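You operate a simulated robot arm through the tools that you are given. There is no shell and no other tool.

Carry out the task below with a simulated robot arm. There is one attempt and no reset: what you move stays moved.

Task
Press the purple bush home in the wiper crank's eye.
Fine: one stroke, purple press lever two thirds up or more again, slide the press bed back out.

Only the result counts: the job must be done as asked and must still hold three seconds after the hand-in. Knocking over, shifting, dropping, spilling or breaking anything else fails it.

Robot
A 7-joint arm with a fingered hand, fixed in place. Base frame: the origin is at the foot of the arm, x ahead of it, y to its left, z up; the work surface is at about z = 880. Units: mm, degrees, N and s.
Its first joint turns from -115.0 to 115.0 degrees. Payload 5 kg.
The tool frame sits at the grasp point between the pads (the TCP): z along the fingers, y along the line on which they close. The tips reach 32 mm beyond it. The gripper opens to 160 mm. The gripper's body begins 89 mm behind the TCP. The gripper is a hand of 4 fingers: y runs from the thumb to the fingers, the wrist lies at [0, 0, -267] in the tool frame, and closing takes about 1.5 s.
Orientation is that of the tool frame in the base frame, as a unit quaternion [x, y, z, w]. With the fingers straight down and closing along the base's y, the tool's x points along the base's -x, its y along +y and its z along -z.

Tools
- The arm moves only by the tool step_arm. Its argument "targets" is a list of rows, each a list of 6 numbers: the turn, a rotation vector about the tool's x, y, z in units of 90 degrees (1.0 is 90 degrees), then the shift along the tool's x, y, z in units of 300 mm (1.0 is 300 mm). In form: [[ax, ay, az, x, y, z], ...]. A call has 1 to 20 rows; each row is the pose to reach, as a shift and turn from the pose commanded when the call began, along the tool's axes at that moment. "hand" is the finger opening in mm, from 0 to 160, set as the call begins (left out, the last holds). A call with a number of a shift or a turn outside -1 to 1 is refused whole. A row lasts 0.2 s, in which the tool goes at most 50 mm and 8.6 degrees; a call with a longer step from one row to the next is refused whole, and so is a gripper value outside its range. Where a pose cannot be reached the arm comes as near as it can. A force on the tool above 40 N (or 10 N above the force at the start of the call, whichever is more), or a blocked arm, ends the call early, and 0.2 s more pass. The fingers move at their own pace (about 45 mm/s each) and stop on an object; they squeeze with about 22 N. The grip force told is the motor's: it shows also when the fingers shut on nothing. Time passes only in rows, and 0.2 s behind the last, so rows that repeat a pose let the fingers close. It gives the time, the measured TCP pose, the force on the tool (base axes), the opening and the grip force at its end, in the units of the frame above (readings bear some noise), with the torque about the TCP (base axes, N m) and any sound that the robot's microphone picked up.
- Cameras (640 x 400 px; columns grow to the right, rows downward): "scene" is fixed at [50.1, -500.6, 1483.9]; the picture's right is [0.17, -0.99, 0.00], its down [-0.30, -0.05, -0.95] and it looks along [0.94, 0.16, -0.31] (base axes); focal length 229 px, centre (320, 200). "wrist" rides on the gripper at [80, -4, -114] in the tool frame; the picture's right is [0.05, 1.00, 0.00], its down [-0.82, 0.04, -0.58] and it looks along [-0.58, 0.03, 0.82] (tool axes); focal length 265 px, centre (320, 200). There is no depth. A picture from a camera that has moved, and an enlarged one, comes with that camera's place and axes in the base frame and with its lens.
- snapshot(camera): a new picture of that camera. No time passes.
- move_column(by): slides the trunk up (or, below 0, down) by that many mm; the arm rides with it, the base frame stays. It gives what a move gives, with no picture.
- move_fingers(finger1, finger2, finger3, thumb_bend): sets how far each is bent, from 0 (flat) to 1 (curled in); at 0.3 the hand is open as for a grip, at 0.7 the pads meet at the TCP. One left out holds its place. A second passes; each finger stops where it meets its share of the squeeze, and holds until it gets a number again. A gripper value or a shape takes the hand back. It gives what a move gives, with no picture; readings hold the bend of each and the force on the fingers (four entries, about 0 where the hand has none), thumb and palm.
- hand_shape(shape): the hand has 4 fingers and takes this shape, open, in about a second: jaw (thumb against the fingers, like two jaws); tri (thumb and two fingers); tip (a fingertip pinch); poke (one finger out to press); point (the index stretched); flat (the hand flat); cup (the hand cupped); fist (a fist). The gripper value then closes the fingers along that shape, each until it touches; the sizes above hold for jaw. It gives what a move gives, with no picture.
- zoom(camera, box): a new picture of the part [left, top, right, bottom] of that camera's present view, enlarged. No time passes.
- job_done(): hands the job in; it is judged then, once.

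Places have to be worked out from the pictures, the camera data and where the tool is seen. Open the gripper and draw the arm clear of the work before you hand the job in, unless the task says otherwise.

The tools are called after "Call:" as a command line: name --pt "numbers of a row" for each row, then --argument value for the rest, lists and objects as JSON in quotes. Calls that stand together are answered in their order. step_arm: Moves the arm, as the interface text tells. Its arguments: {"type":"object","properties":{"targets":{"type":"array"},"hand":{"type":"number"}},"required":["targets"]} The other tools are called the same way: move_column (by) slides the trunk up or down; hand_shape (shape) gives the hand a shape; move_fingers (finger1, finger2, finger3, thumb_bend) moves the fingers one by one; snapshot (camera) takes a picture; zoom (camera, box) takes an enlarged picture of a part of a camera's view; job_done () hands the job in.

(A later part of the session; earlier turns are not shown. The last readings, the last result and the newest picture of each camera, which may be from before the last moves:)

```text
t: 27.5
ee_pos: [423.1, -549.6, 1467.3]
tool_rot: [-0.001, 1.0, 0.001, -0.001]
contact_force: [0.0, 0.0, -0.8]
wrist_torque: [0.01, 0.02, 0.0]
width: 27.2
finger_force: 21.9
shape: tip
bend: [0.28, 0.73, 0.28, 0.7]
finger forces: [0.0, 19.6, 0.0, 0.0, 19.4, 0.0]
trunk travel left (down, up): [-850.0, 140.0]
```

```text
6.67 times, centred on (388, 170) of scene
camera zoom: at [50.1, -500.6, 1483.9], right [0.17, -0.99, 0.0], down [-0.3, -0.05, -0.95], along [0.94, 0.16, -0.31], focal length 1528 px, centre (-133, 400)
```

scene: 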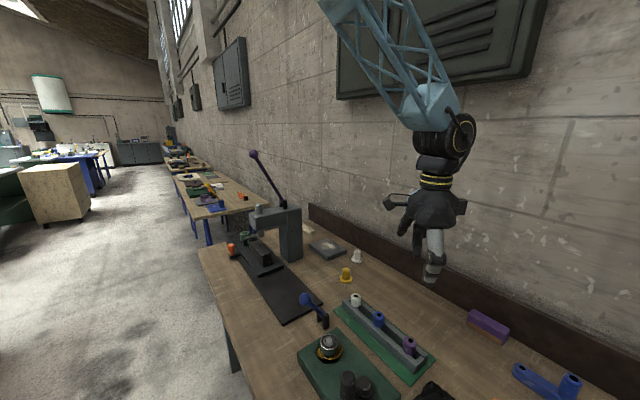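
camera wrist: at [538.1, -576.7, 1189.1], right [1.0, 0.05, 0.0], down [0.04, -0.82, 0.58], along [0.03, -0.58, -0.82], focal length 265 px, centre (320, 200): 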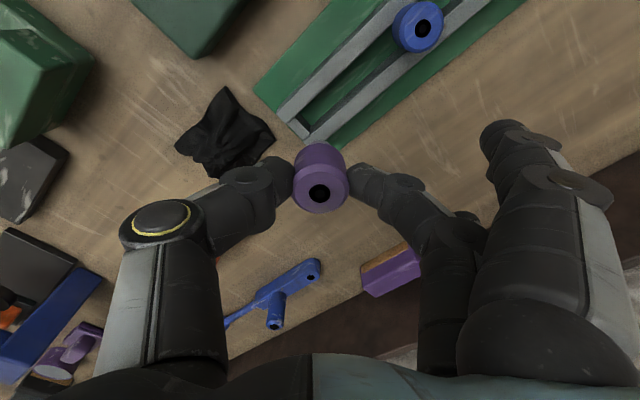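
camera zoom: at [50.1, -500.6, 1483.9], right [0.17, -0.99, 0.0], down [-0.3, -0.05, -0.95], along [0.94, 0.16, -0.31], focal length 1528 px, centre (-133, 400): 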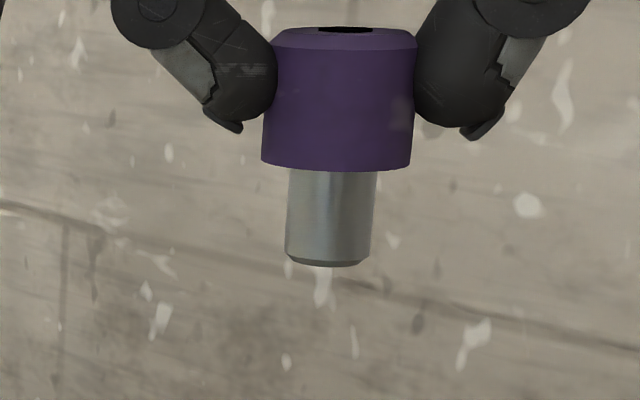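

The part is clear now: a purple collar (34 mm across, 31 mm tall) over a 20 mm by 21 mm grey pilot that must enter the eye. The eye lies beyond the reach of a vertical tool, so the hand must be tilted about its closing axis. I will set the bush back in its slot and regrasp it with the hand leaned back 30 degrees.

Call:
step_arm --pt "0 0 0.084 -0.034 -0.03 0.084" --pt "0 0 0.167 -0.068 -0.06 0.167" --pt "0 0 0.25 -0.102 -0.09 0.25" --pt "0 0 0.333 -0.136 -0.12 0.333" --pt "0 0 0.417 -0.17 -0.15 0.417" --pt "0 0 0.5 -0.204 -0.18 0.5" --pt "0 0 0.583 -0.238 -0.21 0.583" --pt "0 0 0.667 -0.272 -0.24 0.667" --pt "0 0 0.75 -0.306 -0.27 0.75" --pt "0 0 0.833 -0.34 -0.3 0.833" --pt "0 0 0.917 -0.374 -0.33 0.917" --pt "0 0 1.0 -0.407 -0.363 1.0" --pt "0 0 1.0 -0.407 -0.363 1.0"

Call:
step_arm --pt "0 0 0 0 0 0.15" --pt "0 0 0 0 0 0.3" --pt "0 0 0 0 0 0.45" --pt "0 0 0 0 0 0.55" --pt "0 0 0 0 0 0.58" --pt "0 0 0 0 0 0.58"

Call:
snapshot --camera "wrist"

Call:
zoom --camera "scene" --box '[370, 310, 450, 360]'

```text
t: 30.3
ee_pos: [542.3, -655.1, 1167.6]
tool_rot: [0.707, 0.708, -0.001, 0.001]
contact_force: [0.5, -0.2, 0.0]
wrist_torque: [0.01, -0.03, -0.01]
width: 27.0
finger_force: 21.5
shape: tip
bend: [0.28, 0.73, 0.28, 0.7]
finger forces: [0.0, 19.6, 0.0, 0.0, 19.4, 0.0]
trunk travel left (down, up): [-850.0, 140.0]
```

```text
t: 31.7
ee_pos: [542.1, -656.7, 992.8]
tool_rot: [0.707, 0.707, -0.001, 0.0]
contact_force: [0.3, 0.4, -0.8]
wrist_torque: [0.04, 0.03, -0.01]
width: 26.9
finger_force: 22.5
shape: tip
bend: [0.28, 0.73, 0.28, 0.7]
finger forces: [0.0, 19.6, 0.0, 0.0, 19.4, 0.0]
trunk travel left (down, up): [-850.0, 140.0]
```

```text
taken
camera wrist: at [537.5, -575.2, 1105.8], right [1.0, 0.05, 0.0], down [0.04, -0.82, 0.58], along [0.03, -0.58, -0.82], focal length 265 px, centre (320, 200)
```

wrist: 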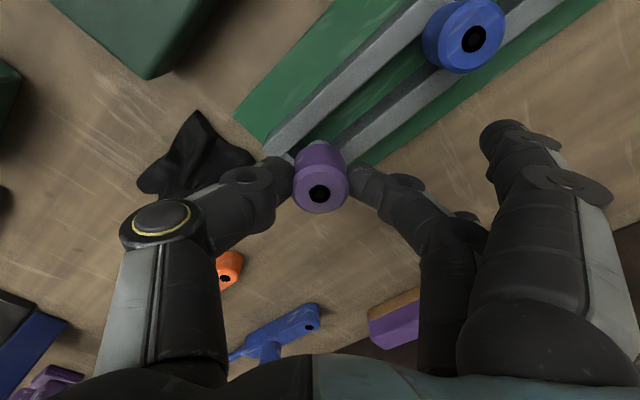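

```text
8.00 times, centred on (410, 335) of scene
camera zoom: at [50.1, -500.6, 1483.9], right [0.17, -0.99, 0.0], down [-0.3, -0.05, -0.95], along [0.94, 0.16, -0.31], focal length 1833 px, centre (-400, -880)
```

zoom: 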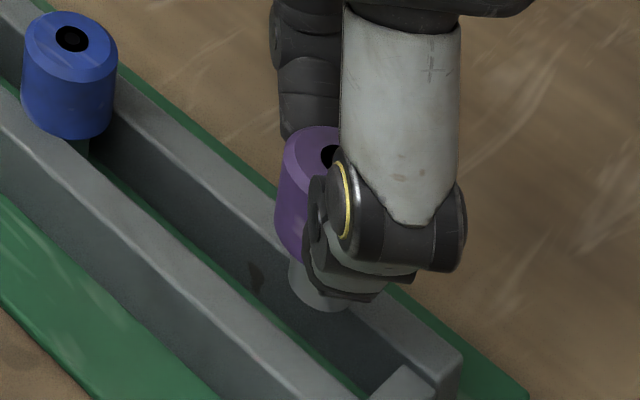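

The pilot is above the channel slot. I lower it gently to the same height it was lifted from, watching the force.

Call:
step_arm --pt "0 0 0 0 0 0.03" --pt "0 0 0 0 0 0.06" --pt "0 0 0 0 0 0.085" --pt "0 0 0 0 0 0.105" --pt "0 0 0 0 0 0.119" --pt "0 0 0 0 0 0.119"

Call:
snapshot --camera "wrist"

Call:
zoom --camera "scene" --box '[370, 310, 450, 360]'

```text
t: 33.1
ee_pos: [542.7, -656.4, 956.5]
tool_rot: [0.707, 0.707, 0.0, -0.001]
contact_force: [0.7, 0.1, 0.0]
wrist_torque: [-0.02, 0.0, -0.02]
width: 27.1
finger_force: 22.0
shape: tip
bend: [0.28, 0.73, 0.28, 0.7]
finger forces: [0.0, 19.7, 0.0, 0.1, 19.4, 0.1]
trunk travel left (down, up): [-850.0, 140.0]
```

```text
taken
camera wrist: at [538.7, -574.3, 1069.7], right [1.0, 0.05, 0.0], down [0.04, -0.82, 0.58], along [0.03, -0.58, -0.82], focal length 265 px, centre (320, 200)
```

wrist: 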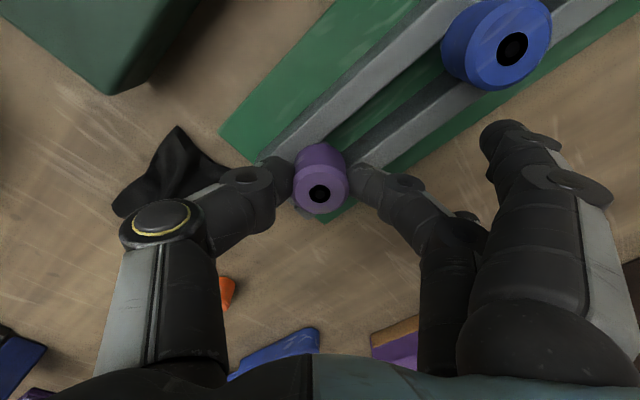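

```text
8.00 times, centred on (410, 335) of scene
camera zoom: at [50.1, -500.6, 1483.9], right [0.17, -0.99, 0.0], down [-0.3, -0.05, -0.95], along [0.94, 0.16, -0.31], focal length 1833 px, centre (-400, -880)
```

zoom: 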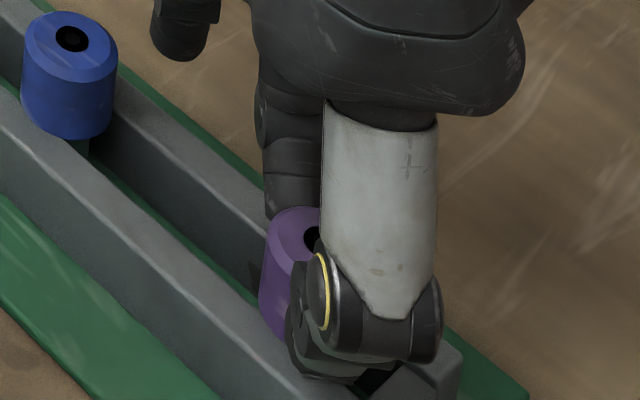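

The bush is back in its slot with no force showing. I open the pinch and check that it stands freely.

Call:
step_arm --pt "0 0 0 0 0 0" --pt "0 0 0 0 0 0" --pt "0 0 0 0 0 0" --pt "0 0 0 0 0 0" --pt "0 0 0 0 0 0" --hand 80

Call:
snapshot --camera "wrist"

Call:
zoom --camera "scene" --box '[370, 310, 450, 360]'

```text
t: 34.3
ee_pos: [543.6, -656.1, 957.1]
tool_rot: [0.707, 0.707, 0.0, 0.0]
contact_force: [0.4, 0.3, 0.9]
wrist_torque: [0.0, -0.02, 0.03]
width: 79.0
finger_force: 0.0
shape: tip
bend: [0.01, 0.72, 0.01, 0.7]
finger forces: [0.1, 0.1, 0.0, 0.0, 0.0, 0.0]
trunk travel left (down, up): [-850.0, 140.0]
```

```text
taken
camera wrist: at [538.7, -574.4, 1069.8], right [1.0, 0.05, 0.0], down [0.04, -0.82, 0.58], along [0.03, -0.58, -0.82], focal length 265 px, centre (320, 200)
```

wrist: 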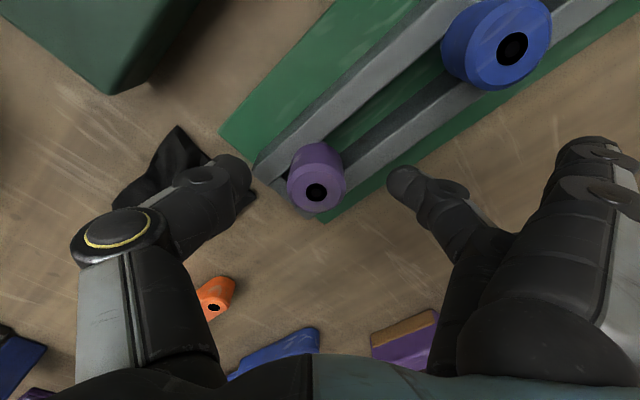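

```text
8.00 times, centred on (410, 335) of scene
camera zoom: at [50.1, -500.6, 1483.9], right [0.17, -0.99, 0.0], down [-0.3, -0.05, -0.95], along [0.94, 0.16, -0.31], focal length 1833 px, centre (-400, -880)
```

zoom: 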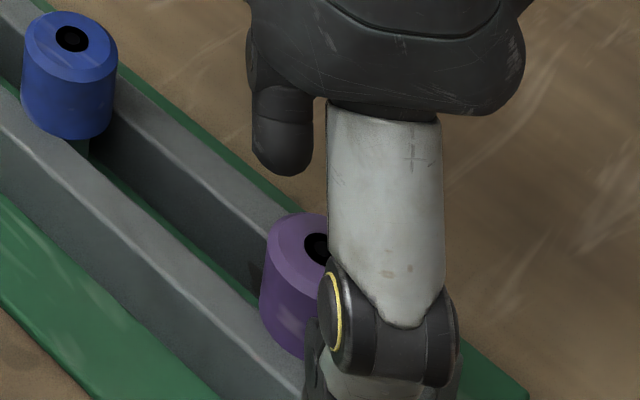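

The bush stands upright and free at about (541, -657). Now I lean the hand 30 degrees back about its closing axis, keeping the contact line on the bush.

Call:
step_arm --pt "0 -0.083 0 0.008 -0.001 0.004" --pt "0 -0.167 0 0.015 -0.002 0.008" --pt "0 -0.25 0 0.023 -0.003 0.012" --pt "0 -0.333 0 0.03 -0.003 0.0167" --pt "0 -0.333 0 0.03 -0.003 0.0167"

Call:
snapshot --camera "wrist"

Call:
snapshot --camera "scene"

```text
t: 35.5
ee_pos: [540.1, -648.4, 953.2]
tool_rot: [0.684, 0.683, -0.182, 0.183]
contact_force: [-0.1, -0.4, -1.0]
wrist_torque: [0.02, -0.02, 0.03]
width: 79.1
finger_force: 0.1
shape: tip
bend: [0.01, 0.72, 0.01, 0.7]
finger forces: [0.0, 0.1, 0.0, 0.0, 0.0, 0.0]
trunk travel left (down, up): [-850.0, 140.0]
```

```text
taken
camera wrist: at [536.3, -520.8, 1010.4], right [1.0, 0.04, -0.03], down [0.04, -0.42, 0.91], along [0.03, -0.91, -0.42], focal length 265 px, centre (320, 200)
```

wrist: 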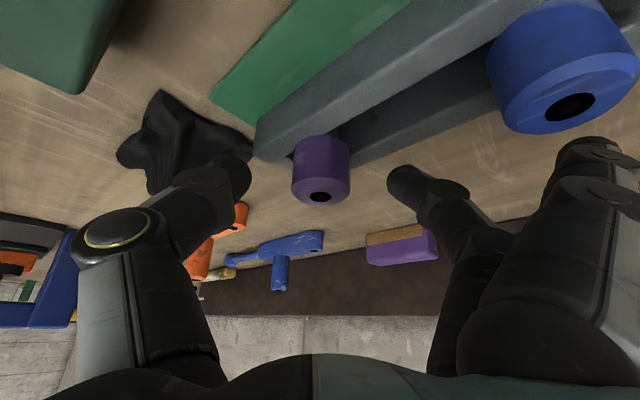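

```text
taken
```

scene: 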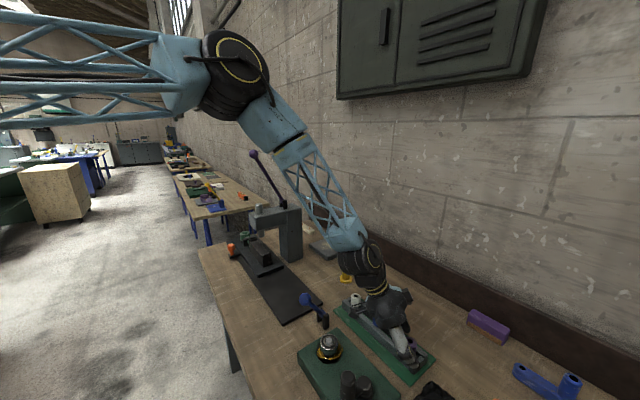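

The lean is right: the bush top is still at (541, -657, 946) and lies between the pads. I close on it with a 1.5 mm correction.

Call:
step_arm --pt "0 0 0 0.005 0 0" --pt "0 0 0 0.005 0 0"

Call:
step_arm --pt "0 0 0 0 0 0" --pt "0 0 0 0 0 0" --pt "0 0 0 0 0 0" --pt "0 0 0 0 0 0" --pt "0 0 0 0 0 0" --pt "0 0 0 0 0 0" --pt "0 0 0 0 0 0" --hand 20

Call:
snapshot --camera "wrist"

Call:
zoom --camera "scene" --box '[330, 270, 458, 370]'

```text
t: 36.1
ee_pos: [541.9, -645.3, 951.7]
tool_rot: [0.682, 0.684, -0.184, 0.183]
contact_force: [-0.1, 0.9, 0.5]
wrist_torque: [-0.01, -0.01, 0.0]
width: 79.3
finger_force: 0.1
shape: tip
bend: [0.01, 0.72, 0.01, 0.7]
finger forces: [0.0, 0.1, 0.0, 0.0, 0.0, 0.1]
trunk travel left (down, up): [-850.0, 140.0]
```

```text
t: 37.7
ee_pos: [541.8, -646.2, 953.1]
tool_rot: [0.682, 0.684, -0.183, 0.183]
contact_force: [0.2, 0.8, -0.3]
wrist_torque: [-0.03, 0.01, 0.01]
width: 27.2
finger_force: 22.6
shape: tip
bend: [0.27, 0.73, 0.27, 0.7]
finger forces: [0.1, 19.4, 0.1, 0.2, 19.6, 0.0]
trunk travel left (down, up): [-850.0, 140.0]
```

```text
taken
camera wrist: at [537.2, -518.3, 1009.7], right [1.0, 0.05, -0.03], down [0.04, -0.42, 0.91], along [0.03, -0.91, -0.42], focal length 265 px, centre (320, 200)
```

wrist: 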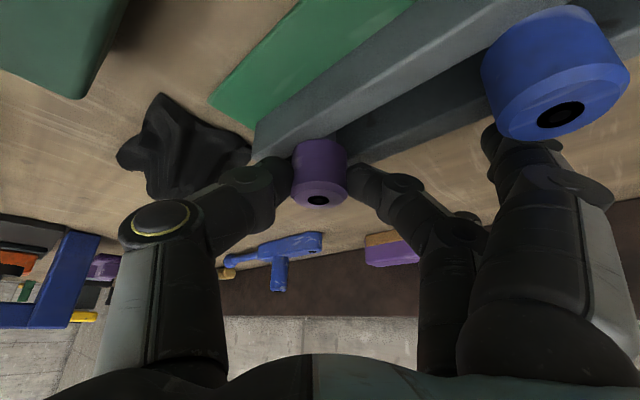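

```text
4.00 times, centred on (394, 320) of scene
camera zoom: at [50.1, -500.6, 1483.9], right [0.17, -0.99, 0.0], down [-0.3, -0.05, -0.95], along [0.94, 0.16, -0.31], focal length 917 px, centre (24, -280)
```

zoom: 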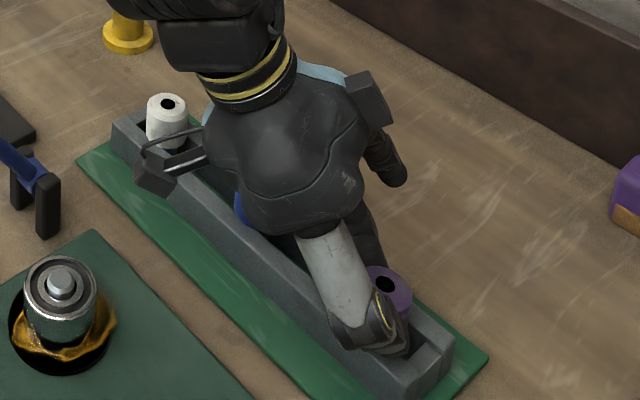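

Both pads hold with about 19 N. I lift straight up (along base z) out of the slot.

Call:
step_arm --pt "0 0 0 -0.017 0 -0.029" --pt "0 0 0 -0.04 0 -0.0693" --pt "0 0 0 -0.067 0 -0.116" --pt "0 0 0 -0.1 0 -0.173" --pt "0 0 0 -0.15 0 -0.26" --pt "0 0 0 -0.2 0 -0.346" --pt "0 0 0 -0.267 0 -0.462" --pt "0 0 0 -0.333 0 -0.577" --pt "0 0 0 -0.333 0 -0.577"

Call:
snapshot --camera "wrist"

Call:
snapshot --camera "scene"

```text
t: 39.7
ee_pos: [541.8, -645.8, 1152.6]
tool_rot: [0.682, 0.684, -0.182, 0.184]
contact_force: [0.6, -0.1, -1.1]
wrist_torque: [0.01, 0.02, 0.01]
width: 26.6
finger_force: 22.1
shape: tip
bend: [0.28, 0.73, 0.28, 0.7]
finger forces: [0.1, 19.4, 0.1, 0.0, 19.4, 0.0]
trunk travel left (down, up): [-850.0, 140.0]
```

```text
taken
camera wrist: at [537.5, -518.2, 1209.2], right [1.0, 0.05, -0.03], down [0.04, -0.42, 0.91], along [0.03, -0.91, -0.42], focal length 265 px, centre (320, 200)
```

wrist: 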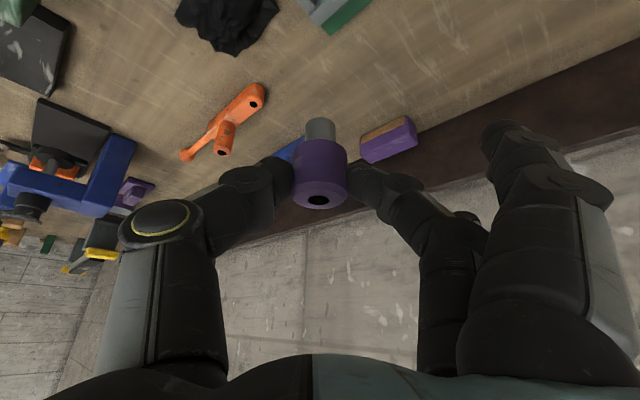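

```text
taken
```

scene: 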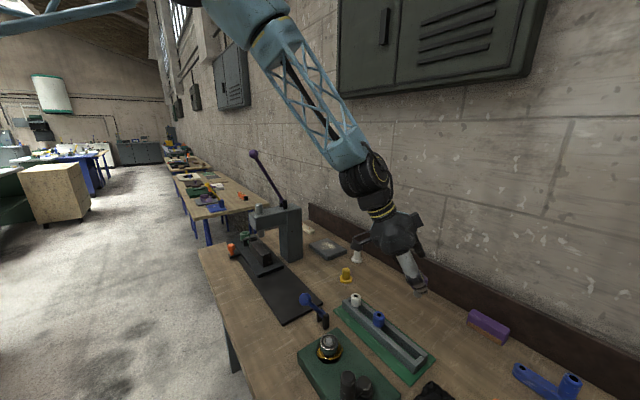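

The bush hangs upright with the pilot visible. Now I draw back over the free area, turning 90 degrees about the vertical so the closing line lies along base y.

Call:
step_arm --pt "-0.042 0 -0.072 0.032 -0.039 -0.082" --pt "-0.083 0 -0.144 0.064 -0.079 -0.164" --pt "-0.125 0 -0.217 0.096 -0.118 -0.246" --pt "-0.167 0 -0.289 0.128 -0.158 -0.328" --pt "-0.208 0 -0.361 0.16 -0.197 -0.41" --pt "-0.25 0 -0.433 0.192 -0.237 -0.492" --pt "-0.292 0 -0.505 0.223 -0.276 -0.573" --pt "-0.333 0 -0.577 0.255 -0.315 -0.655" --pt "-0.375 0 -0.65 0.287 -0.355 -0.737" --pt "-0.417 0 -0.722 0.319 -0.394 -0.819" --pt "-0.458 0 -0.794 0.351 -0.434 -0.901" --pt "-0.5 0 -0.866 0.383 -0.473 -0.983" --pt "-0.5 0 -0.866 0.383 -0.473 -0.983"

Call:
snapshot --camera "wrist"

Call:
zoom --camera "scene" --box '[150, 80, 470, 280]'

```text
t: 42.5
ee_pos: [399.9, -400.5, 1351.1]
tool_rot: [-0.001, 0.966, 0.001, 0.259]
contact_force: [-0.3, -0.4, -0.8]
wrist_torque: [0.06, 0.02, 0.01]
width: 26.7
finger_force: 21.9
shape: tip
bend: [0.28, 0.73, 0.28, 0.7]
finger forces: [0.0, 19.6, 0.0, 0.0, 19.5, 0.0]
trunk travel left (down, up): [-850.0, 140.0]
```

```text
taken
camera wrist: at [273.1, -402.6, 1408.9], right [-0.05, 1.0, -0.02], down [0.42, 0.04, 0.91], along [0.91, 0.03, -0.42], focal length 265 px, centre (320, 200)
```

wrist: 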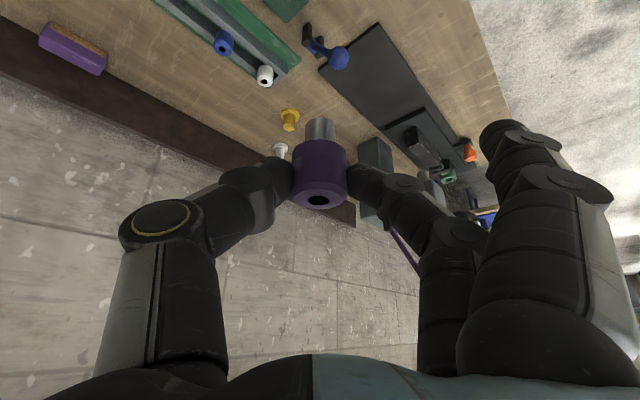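

```text
2.00 times, centred on (310, 180) of scene
camera zoom: at [50.1, -500.6, 1483.9], right [0.17, -0.99, 0.0], down [-0.3, -0.05, -0.95], along [0.94, 0.16, -0.31], focal length 458 px, centre (340, 240)
```

zoom: 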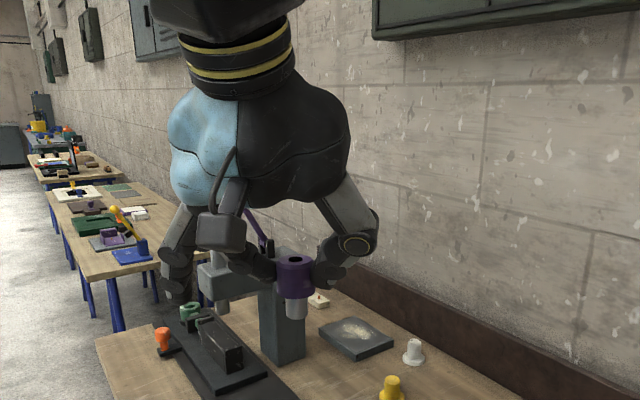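

The bush is held upright in the placing orientation. I swing in two legs to (700, 60, 1300), well clear of the lever ball.

Call:
step_arm --pt "0 0 0 -0.056 0.11 0.046" --pt "0 0 0 -0.112 0.22 0.092" --pt "0 0 0 -0.168 0.33 0.138" --pt "0 0 0 -0.223 0.44 0.184" --pt "0 0 0 -0.279 0.55 0.23" --pt "0 0 0 -0.335 0.66 0.276" --pt "0 0 0 -0.391 0.767 0.322"

Call:
step_arm --pt "0 0 0 -0.056 0.11 0.046" --pt "0 0 0 -0.112 0.22 0.092" --pt "0 0 0 -0.168 0.33 0.138" --pt "0 0 0 -0.223 0.44 0.184" --pt "0 0 0 -0.279 0.55 0.23" --pt "0 0 0 -0.335 0.66 0.276" --pt "0 0 0 -0.391 0.767 0.322" --pt "0 0 0 -0.391 0.767 0.322"

Call:
snapshot --camera "wrist"

Call:
snapshot --camera "scene"

```text
t: 44.1
ee_pos: [553.0, -168.0, 1322.2]
tool_rot: [0.0, 0.966, 0.001, 0.258]
contact_force: [-0.3, 0.4, -0.5]
wrist_torque: [-0.03, 0.05, -0.03]
width: 26.8
finger_force: 22.2
shape: tip
bend: [0.28, 0.73, 0.28, 0.7]
finger forces: [0.1, 19.5, 0.1, 0.0, 19.4, 0.0]
trunk travel left (down, up): [-850.0, 140.0]
```

```text
t: 45.9
ee_pos: [700.0, 59.6, 1301.2]
tool_rot: [0.001, 0.966, 0.0, 0.259]
contact_force: [-0.1, 0.3, -0.7]
wrist_torque: [0.06, 0.0, 0.04]
width: 26.8
finger_force: 22.5
shape: tip
bend: [0.28, 0.73, 0.28, 0.7]
finger forces: [0.1, 19.5, 0.0, 0.0, 19.5, 0.0]
trunk travel left (down, up): [-850.0, 140.0]
```

```text
taken
camera wrist: at [572.4, 57.0, 1358.9], right [-0.04, 1.0, -0.02], down [0.42, 0.04, 0.91], along [0.91, 0.03, -0.42], focal length 265 px, centre (320, 200)
```

wrist: 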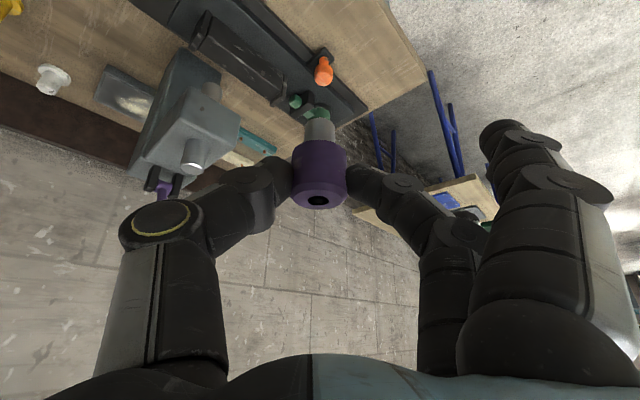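

```text
taken
```

scene: 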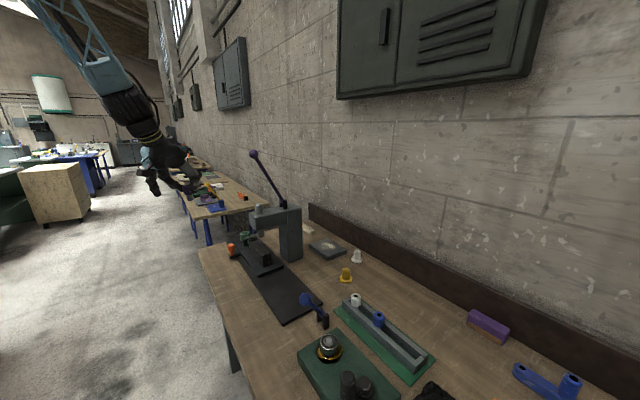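

The eye is visible just beyond the pilot. I move on to (900, 65, 1150).

Call:
step_arm --pt "0 0 0 -0.055 0.003 0.128" --pt "0 0 0 -0.109 0.006 0.255" --pt "0 0 0 -0.164 0.009 0.383" --pt "0 0 0 -0.218 0.012 0.511" --pt "0 0 0 -0.273 0.015 0.638" --pt "0 0 0 -0.327 0.017 0.766" --pt "0 0 0 -0.327 0.017 0.766"

Call:
snapshot --camera "wrist"

Call:
zoom --camera "wrist" --box '[240, 60, 400, 160]'

Call:
zoom --camera "scene" --box '[150, 140, 310, 260]'

```text
t: 47.5
ee_pos: [900.8, 68.6, 1150.9]
tool_rot: [0.0, 0.966, 0.0, 0.259]
contact_force: [-0.9, -0.3, -1.3]
wrist_torque: [-0.04, -0.02, 0.02]
width: 26.6
finger_force: 21.9
shape: tip
bend: [0.28, 0.73, 0.28, 0.7]
finger forces: [0.0, 19.5, 0.0, 0.0, 19.5, 0.0]
trunk travel left (down, up): [-850.0, 140.0]
```

```text
taken
camera wrist: at [773.4, 65.6, 1207.7], right [-0.05, 1.0, -0.03], down [0.42, 0.04, 0.91], along [0.91, 0.03, -0.42], focal length 265 px, centre (320, 200)
```

wrist: 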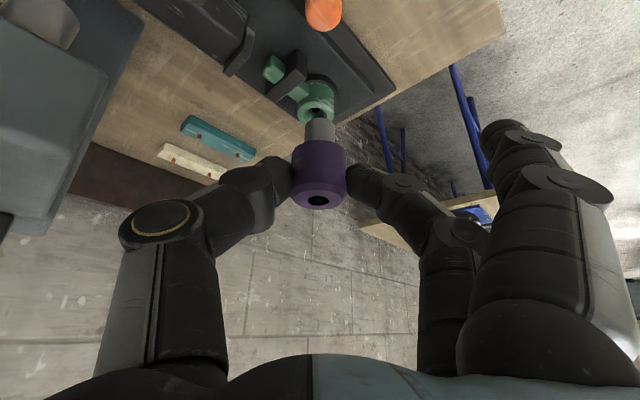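

```text
4.00 times, centred on (320, 110) of wrist
camera zoom: at [773.4, 65.6, 1207.7], right [-0.05, 1.0, -0.03], down [0.42, 0.04, 0.91], along [0.91, 0.03, -0.42], focal length 1062 px, centre (320, 560)
```

zoom: 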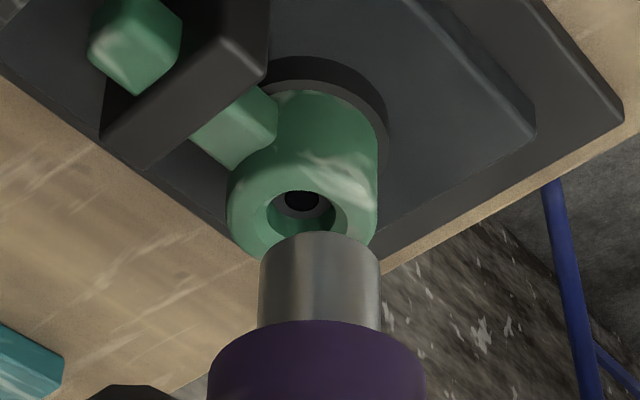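

```text
3.33 times, centred on (230, 200) of scene
camera zoom: at [50.1, -500.6, 1483.9], right [0.17, -0.99, 0.0], down [-0.3, -0.05, -0.95], along [0.94, 0.16, -0.31], focal length 764 px, centre (620, 200)
```

zoom: 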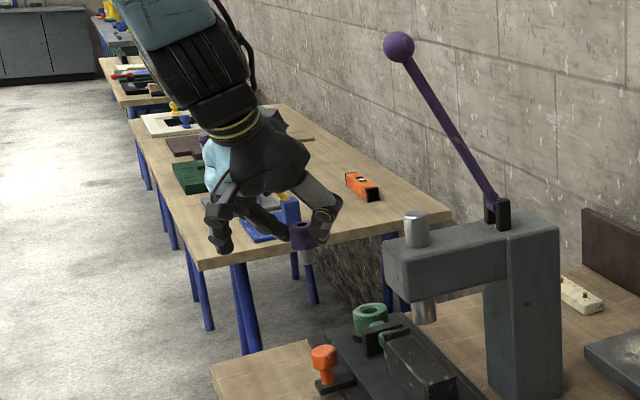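

The wrist view agrees with the triangulated eye centre of about (1050, 65.4, 952), and the pilot's lower end is about 11 mm ahead of and 58 mm below the TCP. I check the bush's uprightness from the scene camera before going in.

Call:
zoom --camera "scene" --box '[193, 190, 257, 230]'

Call:
zoom --camera "scene" --box '[223, 220, 279, 255]'

```text
10.00 times, centred on (225, 210) of scene
camera zoom: at [50.1, -500.6, 1483.9], right [0.17, -0.99, 0.0], down [-0.3, -0.05, -0.95], along [0.94, 0.16, -0.31], focal length 2292 px, centre (1270, 100)
```

zoom: 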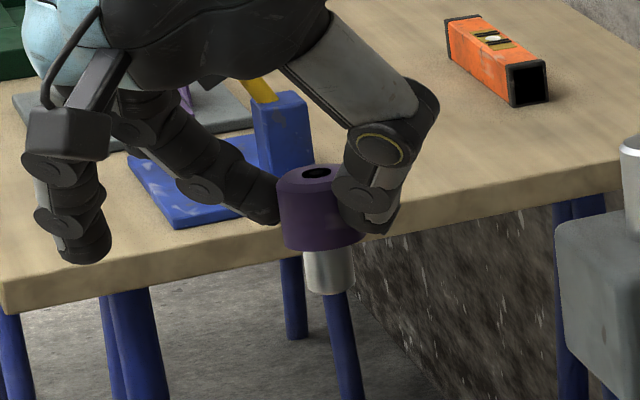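

```text
11.43 times, centred on (251, 238) of scene
camera zoom: at [50.1, -500.6, 1483.9], right [0.17, -0.99, 0.0], down [-0.3, -0.05, -0.95], along [0.94, 0.16, -0.31], focal length 2619 px, centre (1109, -229)
```

zoom: 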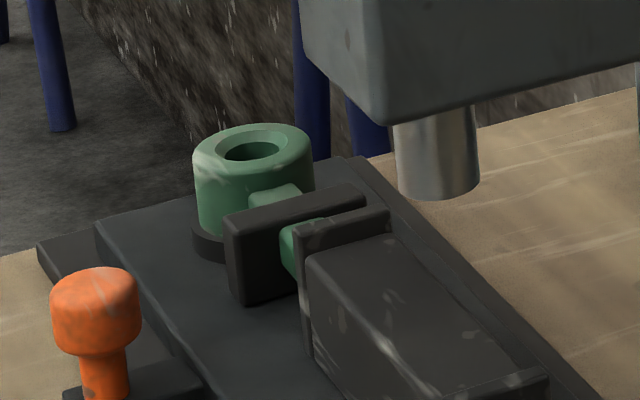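

The bush is vertical within a degree or two. I bring the pilot's end to about 20 mm above the eye's mouth.

Call:
step_arm --pt "0 0 0 -0.041 -0.002 0.114" --pt "0 0 0 -0.082 -0.005 0.228" --pt "0 0 0 -0.124 -0.007 0.341" --pt "0 0 0 -0.165 -0.01 0.455" --pt "0 0 0 -0.206 -0.012 0.569" --pt "0 0 0 -0.206 -0.012 0.569" --pt "0 0 0 -0.206 -0.012 0.569"

Call:
snapshot --camera "wrist"

Call:
zoom --camera "wrist" --box '[240, 90, 400, 190]'

Call:
zoom --camera "scene" --box '[213, 205, 277, 245]'

```text
t: 49.1
ee_pos: [1037.4, 62.8, 1034.3]
tool_rot: [0.0, 0.966, 0.001, 0.259]
contact_force: [0.4, -0.2, -0.9]
wrist_torque: [0.0, 0.02, 0.0]
width: 26.7
finger_force: 21.7
shape: tip
bend: [0.28, 0.73, 0.28, 0.7]
finger forces: [0.0, 19.4, 0.1, 0.1, 19.5, 0.1]
trunk travel left (down, up): [-850.0, 140.0]
```

```text
taken
camera wrist: at [910.6, 61.1, 1092.1], right [-0.05, 1.0, -0.03], down [0.42, 0.04, 0.91], along [0.91, 0.03, -0.42], focal length 265 px, centre (320, 200)
```

wrist: 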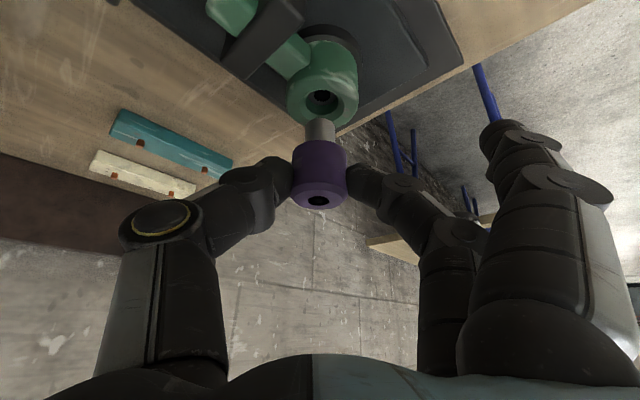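

```text
4.00 times, centred on (320, 140) of wrist
camera zoom: at [910.6, 61.1, 1092.1], right [-0.05, 1.0, -0.03], down [0.42, 0.04, 0.91], along [0.91, 0.03, -0.42], focal length 1062 px, centre (320, 440)
```

zoom: 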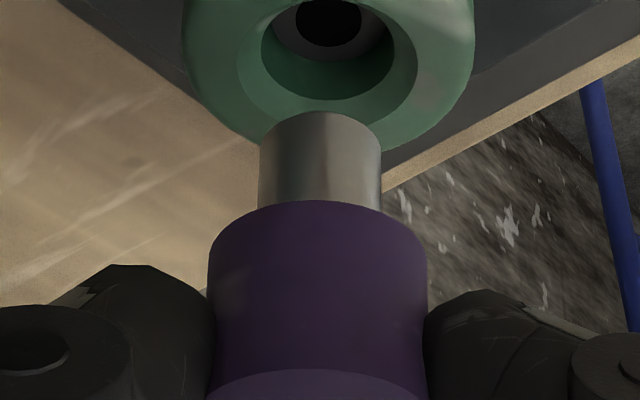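

```text
10.00 times, centred on (245, 225) of scene
camera zoom: at [50.1, -500.6, 1483.9], right [0.17, -0.99, 0.0], down [-0.3, -0.05, -0.95], along [0.94, 0.16, -0.31], focal length 2292 px, centre (1070, -50)
```

zoom: 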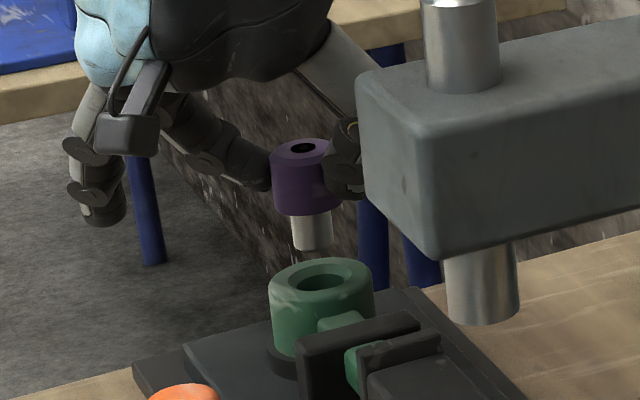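

The pilot is nearly over the eye; the two cameras differ by a few mm on the forward distance. I zoom in further to settle the alignment.

Call:
zoom --camera "scene" --box '[228, 216, 260, 236]'

Call:
zoom --camera "wrist" --box '[272, 70, 368, 130]'

```text
16.00 times, centred on (244, 226) of scene
camera zoom: at [50.1, -500.6, 1483.9], right [0.17, -0.99, 0.0], down [-0.3, -0.05, -0.95], along [0.94, 0.16, -0.31], focal length 3667 px, centre (1536, -216)
```

zoom: 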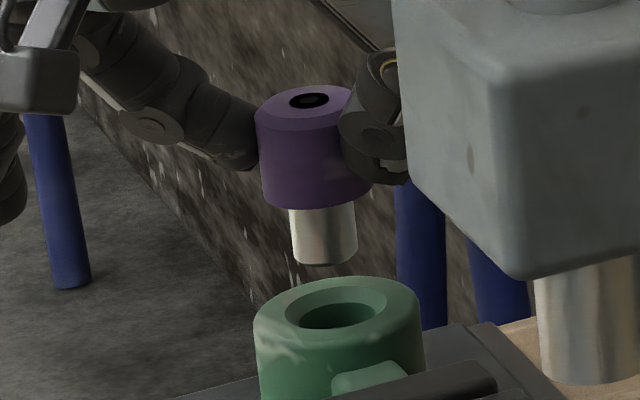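

```text
6.67 times, centred on (320, 100) of wrist
camera zoom: at [910.6, 61.1, 1092.1], right [-0.05, 1.0, -0.03], down [0.42, 0.04, 0.91], along [0.91, 0.03, -0.42], focal length 1769 px, centre (320, 867)
```

zoom: 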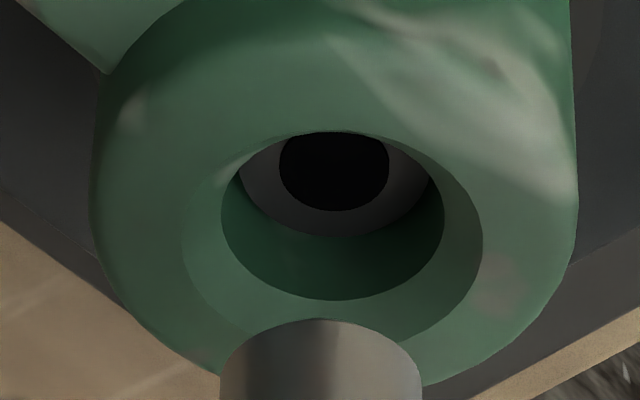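

Both close-ups now agree: the eye centre is about 5 mm further in x and 0.8 mm in y, and 24 mm below the pilot's end. I correct sideways first and look again.

Call:
step_arm --pt "0 0 0 -0.0144 0.0027 0.0083" --pt "0 0 0 -0.0144 0.0027 0.0083" --pt "0 0 0 -0.0144 0.0027 0.0083"

Call:
zoom --camera "wrist" --box '[272, 70, 368, 130]'

Call:
zoom --camera "scene" --box '[228, 216, 260, 236]'

```text
t: 49.9
ee_pos: [1043.0, 64.9, 1034.8]
tool_rot: [0.0, 0.966, -0.001, 0.259]
contact_force: [0.3, -0.4, -1.2]
wrist_torque: [0.02, 0.01, -0.03]
width: 26.5
finger_force: 21.8
shape: tip
bend: [0.28, 0.73, 0.28, 0.7]
finger forces: [0.0, 19.5, 0.1, 0.0, 19.5, 0.0]
trunk travel left (down, up): [-850.0, 140.0]
```

```text
6.67 times, centred on (320, 100) of wrist
camera zoom: at [915.9, 61.6, 1091.5], right [-0.05, 1.0, -0.03], down [0.42, 0.04, 0.91], along [0.91, 0.03, -0.42], focal length 1769 px, centre (320, 867)
```

zoom: 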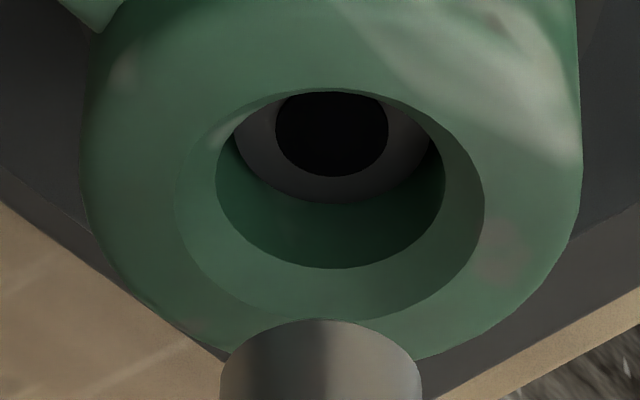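

```text
16.00 times, centred on (244, 226) of scene
camera zoom: at [50.1, -500.6, 1483.9], right [0.17, -0.99, 0.0], down [-0.3, -0.05, -0.95], along [0.94, 0.16, -0.31], focal length 3667 px, centre (1536, -216)
```

zoom: 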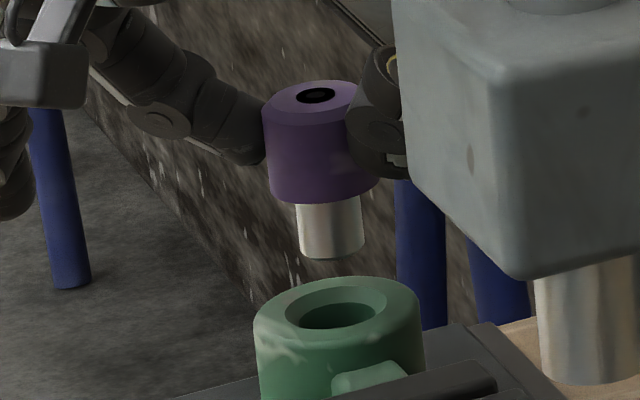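

Aligned to within about half a millimetre. I lower 22 mm straight down so the pilot's end reaches the mouth, then look again.

Call:
step_arm --pt "0 0 0 0.011 0.001 0.022" --pt "0 0 0 0.023 0.001 0.044" --pt "0 0 0 0.035 0.001 0.064" --pt "0 0 0 0.035 0.001 0.064"

Call:
zoom --camera "wrist" --box '[256, 80, 384, 160]'

Call:
zoom --camera "scene" --box '[228, 216, 260, 236]'

```text
t: 50.9
ee_pos: [1043.5, 63.9, 1011.9]
tool_rot: [0.001, 0.966, -0.001, 0.259]
contact_force: [-0.3, 0.0, 0.4]
wrist_torque: [0.0, -0.01, 0.0]
width: 26.6
finger_force: 22.0
shape: tip
bend: [0.28, 0.73, 0.28, 0.7]
finger forces: [0.0, 19.6, 0.0, 0.0, 19.5, 0.0]
trunk travel left (down, up): [-850.0, 140.0]
```

```text
5.00 times, centred on (320, 120) of wrist
camera zoom: at [916.5, 61.8, 1069.4], right [-0.05, 1.0, -0.03], down [0.42, 0.04, 0.91], along [0.91, 0.03, -0.42], focal length 1327 px, centre (320, 600)
```

zoom: 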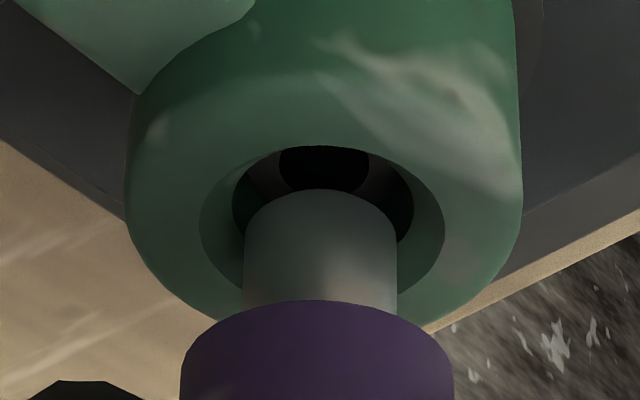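

```text
16.00 times, centred on (244, 226) of scene
camera zoom: at [50.1, -500.6, 1483.9], right [0.17, -0.99, 0.0], down [-0.3, -0.05, -0.95], along [0.94, 0.16, -0.31], focal length 3667 px, centre (1536, -216)
```

zoom: 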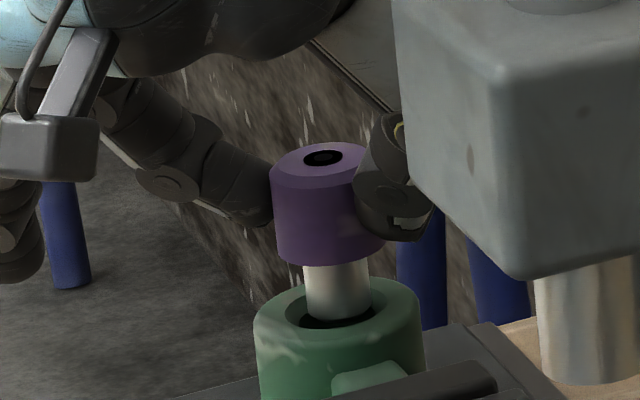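

The pilot is centred in the mouth. I lower in small steps, watching for the contact force.

Call:
step_arm --pt "0 0 0 0.004 0 0.007" --pt "0 0 0 0.008 0 0.014" --pt "0 0 0 0.012 0 0.021" --pt "0 0 0 0.0167 0 0.0289" --pt "0 0 0 0.0167 0 0.0289"

Call:
zoom --camera "wrist" --box '[256, 80, 384, 160]'

Call:
zoom --camera "scene" --box '[228, 216, 260, 236]'

```text
t: 52.1
ee_pos: [1044.0, 64.0, 1001.6]
tool_rot: [0.0, 0.966, 0.001, 0.26]
contact_force: [-0.8, -0.5, 4.4]
wrist_torque: [-0.04, -0.01, -0.02]
width: 26.8
finger_force: 21.6
shape: tip
bend: [0.28, 0.73, 0.28, 0.7]
finger forces: [0.1, 20.2, 0.0, 0.0, 20.8, 0.0]
trunk travel left (down, up): [-850.0, 140.0]
```

```text
5.00 times, centred on (320, 120) of wrist
camera zoom: at [916.9, 61.8, 1059.3], right [-0.05, 1.0, -0.03], down [0.42, 0.04, 0.91], along [0.91, 0.03, -0.42], focal length 1327 px, centre (320, 600)
```

zoom: 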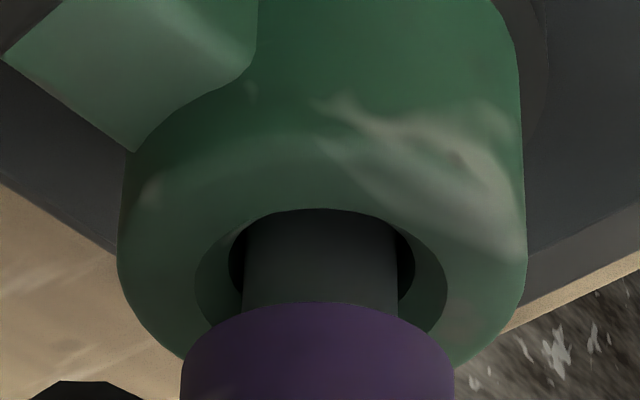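

```text
16.00 times, centred on (244, 226) of scene
camera zoom: at [50.1, -500.6, 1483.9], right [0.17, -0.99, 0.0], down [-0.3, -0.05, -0.95], along [0.94, 0.16, -0.31], focal length 3667 px, centre (1536, -216)
```

zoom: 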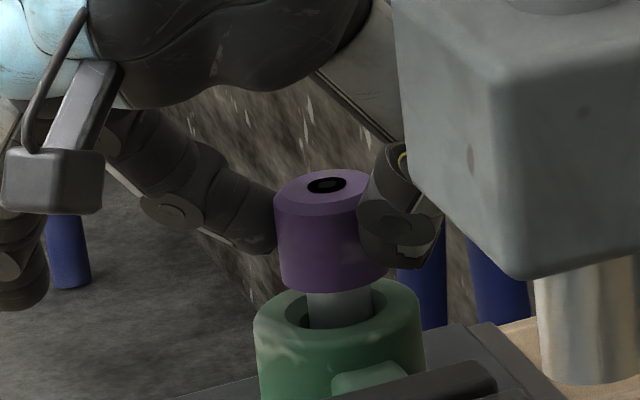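

A force of 4.4 N shows the pilot has met something, about 8 mm into the bore. I go another 3 mm down to see whether it is a firm stop.

Call:
step_arm --pt "0 0 0 0.002 0 0.0035" --pt "0 0 0 0.004 0 0.007" --pt "0 0 0 0.005 0 0.0087" --pt "0 0 0 0.005 0 0.0087"

Call:
zoom --camera "wrist" --box '[256, 90, 384, 170]'

Call:
zoom --camera "scene" --box '[228, 216, 260, 236]'

```text
t: 53.1
ee_pos: [1043.7, 64.9, 998.4]
tool_rot: [0.0, 0.966, 0.001, 0.26]
contact_force: [-2.0, -1.3, 9.0]
wrist_torque: [-0.02, -0.04, -0.01]
width: 26.7
finger_force: 21.7
shape: tip
bend: [0.28, 0.73, 0.28, 0.7]
finger forces: [0.0, 21.6, 0.0, 0.0, 22.8, 0.1]
trunk travel left (down, up): [-850.0, 140.0]
```

```text
5.00 times, centred on (320, 130) of wrist
camera zoom: at [916.8, 61.7, 1056.6], right [-0.05, 1.0, -0.03], down [0.42, 0.04, 0.91], along [0.91, 0.03, -0.42], focal length 1327 px, centre (320, 550)
```

zoom: 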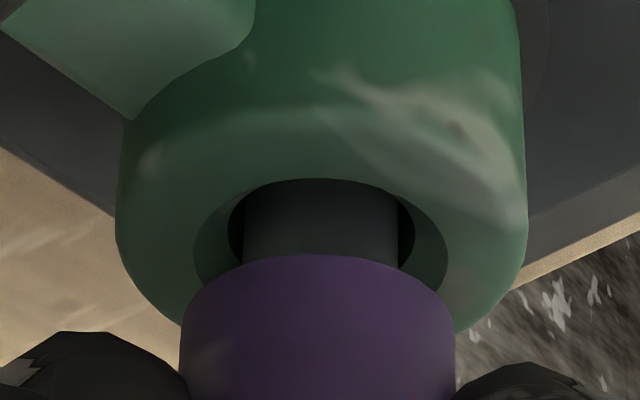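

```text
16.00 times, centred on (244, 226) of scene
camera zoom: at [50.1, -500.6, 1483.9], right [0.17, -0.99, 0.0], down [-0.3, -0.05, -0.95], along [0.94, 0.16, -0.31], focal length 3667 px, centre (1536, -216)
```

zoom: 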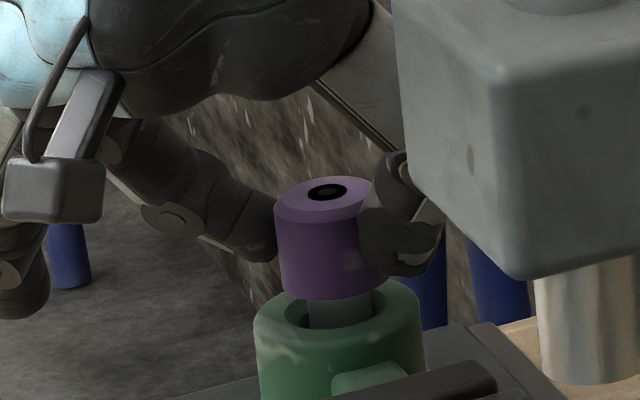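

The bush went in another 2.5 mm against rising resistance, so it is well started and upright in the bore. I release it here and check that it stands by itself.

Call:
step_arm --pt "0 0 0 0 0 0" --pt "0 0 0 0 0 0" --pt "0 0 0 0 0 0" --pt "0 0 0 0 0 0" --pt "0 0 0 0 0 0" --hand 80

Call:
snapshot --camera "wrist"

Call:
zoom --camera "scene" --box '[228, 216, 260, 236]'

```text
t: 54.3
ee_pos: [1044.0, 64.7, 998.6]
tool_rot: [0.0, 0.966, 0.0, 0.259]
contact_force: [0.1, 0.1, 0.3]
wrist_torque: [-0.02, -0.03, -0.02]
width: 79.1
finger_force: 0.0
shape: tip
bend: [0.01, 0.72, 0.01, 0.7]
finger forces: [0.0, 0.0, 0.0, 0.0, 0.0, 0.1]
trunk travel left (down, up): [-850.0, 140.0]
```

```text
taken
camera wrist: at [917.3, 61.9, 1055.7], right [-0.05, 1.0, -0.03], down [0.42, 0.04, 0.91], along [0.91, 0.03, -0.42], focal length 265 px, centre (320, 200)
```

wrist: 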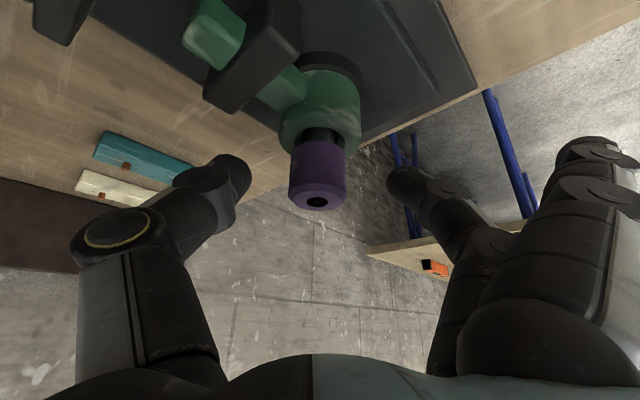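

```text
16.00 times, centred on (244, 226) of scene
camera zoom: at [50.1, -500.6, 1483.9], right [0.17, -0.99, 0.0], down [-0.3, -0.05, -0.95], along [0.94, 0.16, -0.31], focal length 3667 px, centre (1536, -216)
```

zoom: 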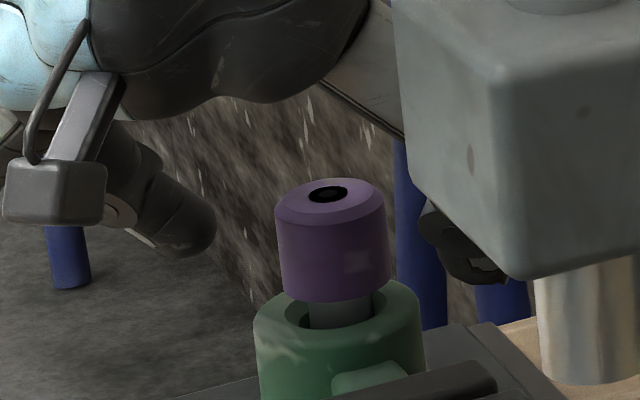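

The bush stands upright in the eye by itself. I withdraw along the tool axis, then turn the hand 45 degrees so its closing line runs along the bed's rail, above the orange knob at about (922, 69, 950).

Call:
step_arm --pt "0 0 0 0 0 -0.05" --pt "0 0 0 0 0 -0.12" --pt "0 0 0 0 0 -0.22" --pt "0 0 0 0 0 -0.35" --pt "0 0 0 0 0 -0.5" --pt "0 0 0 0 0 -0.5"

Call:
step_arm --pt "0.042 0 0.072 0.04 0.006 0.0085" --pt "0.083 0 0.144 0.08 0.013 0.017" --pt "0.125 0 0.217 0.12 0.019 0.0255" --pt "0.167 0 0.289 0.16 0.025 0.034" --pt "0.208 0 0.361 0.2 0.032 0.0425" --pt "0.25 0 0.433 0.239 0.038 0.051" --pt "0.25 0 0.433 0.239 0.038 0.051"

Call:
snapshot --camera "wrist"

Call:
snapshot --camera "scene"

```text
t: 55.7
ee_pos: [970.1, 66.0, 1127.0]
tool_rot: [0.0, 0.966, 0.0, 0.259]
contact_force: [0.0, 0.1, -0.3]
wrist_torque: [0.01, 0.04, -0.02]
width: 79.3
finger_force: 0.1
shape: tip
bend: [0.01, 0.72, 0.01, 0.7]
finger forces: [0.0, 0.0, 0.0, 0.1, 0.0, 0.0]
trunk travel left (down, up): [-850.0, 140.0]
```

```text
t: 57.3
ee_pos: [913.9, 73.8, 1080.2]
tool_rot: [0.37, 0.892, -0.099, 0.239]
contact_force: [-0.9, 0.1, 0.1]
wrist_torque: [-0.01, -0.01, 0.01]
width: 79.2
finger_force: 0.1
shape: tip
bend: [0.01, 0.72, 0.01, 0.7]
finger forces: [0.0, 0.0, 0.0, 0.1, 0.0, 0.1]
trunk travel left (down, up): [-850.0, 140.0]
```

```text
taken
camera wrist: at [821.1, 162.5, 1136.7], right [0.68, 0.74, -0.03], down [0.32, -0.27, 0.91], along [0.66, -0.62, -0.42], focal length 265 px, centre (320, 200)
```

wrist: 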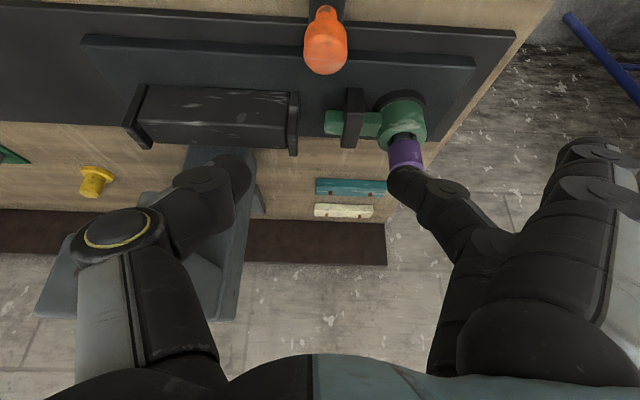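

```text
taken
```

scene: 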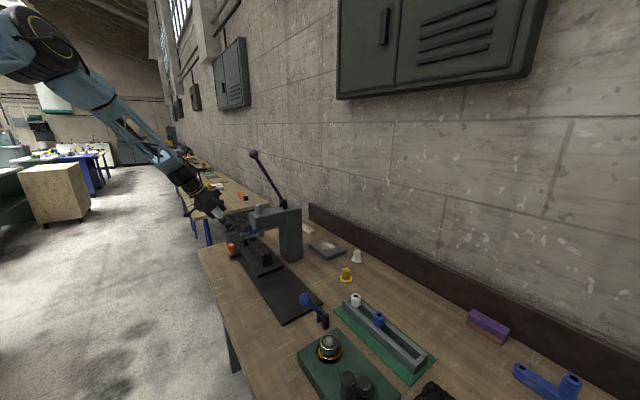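

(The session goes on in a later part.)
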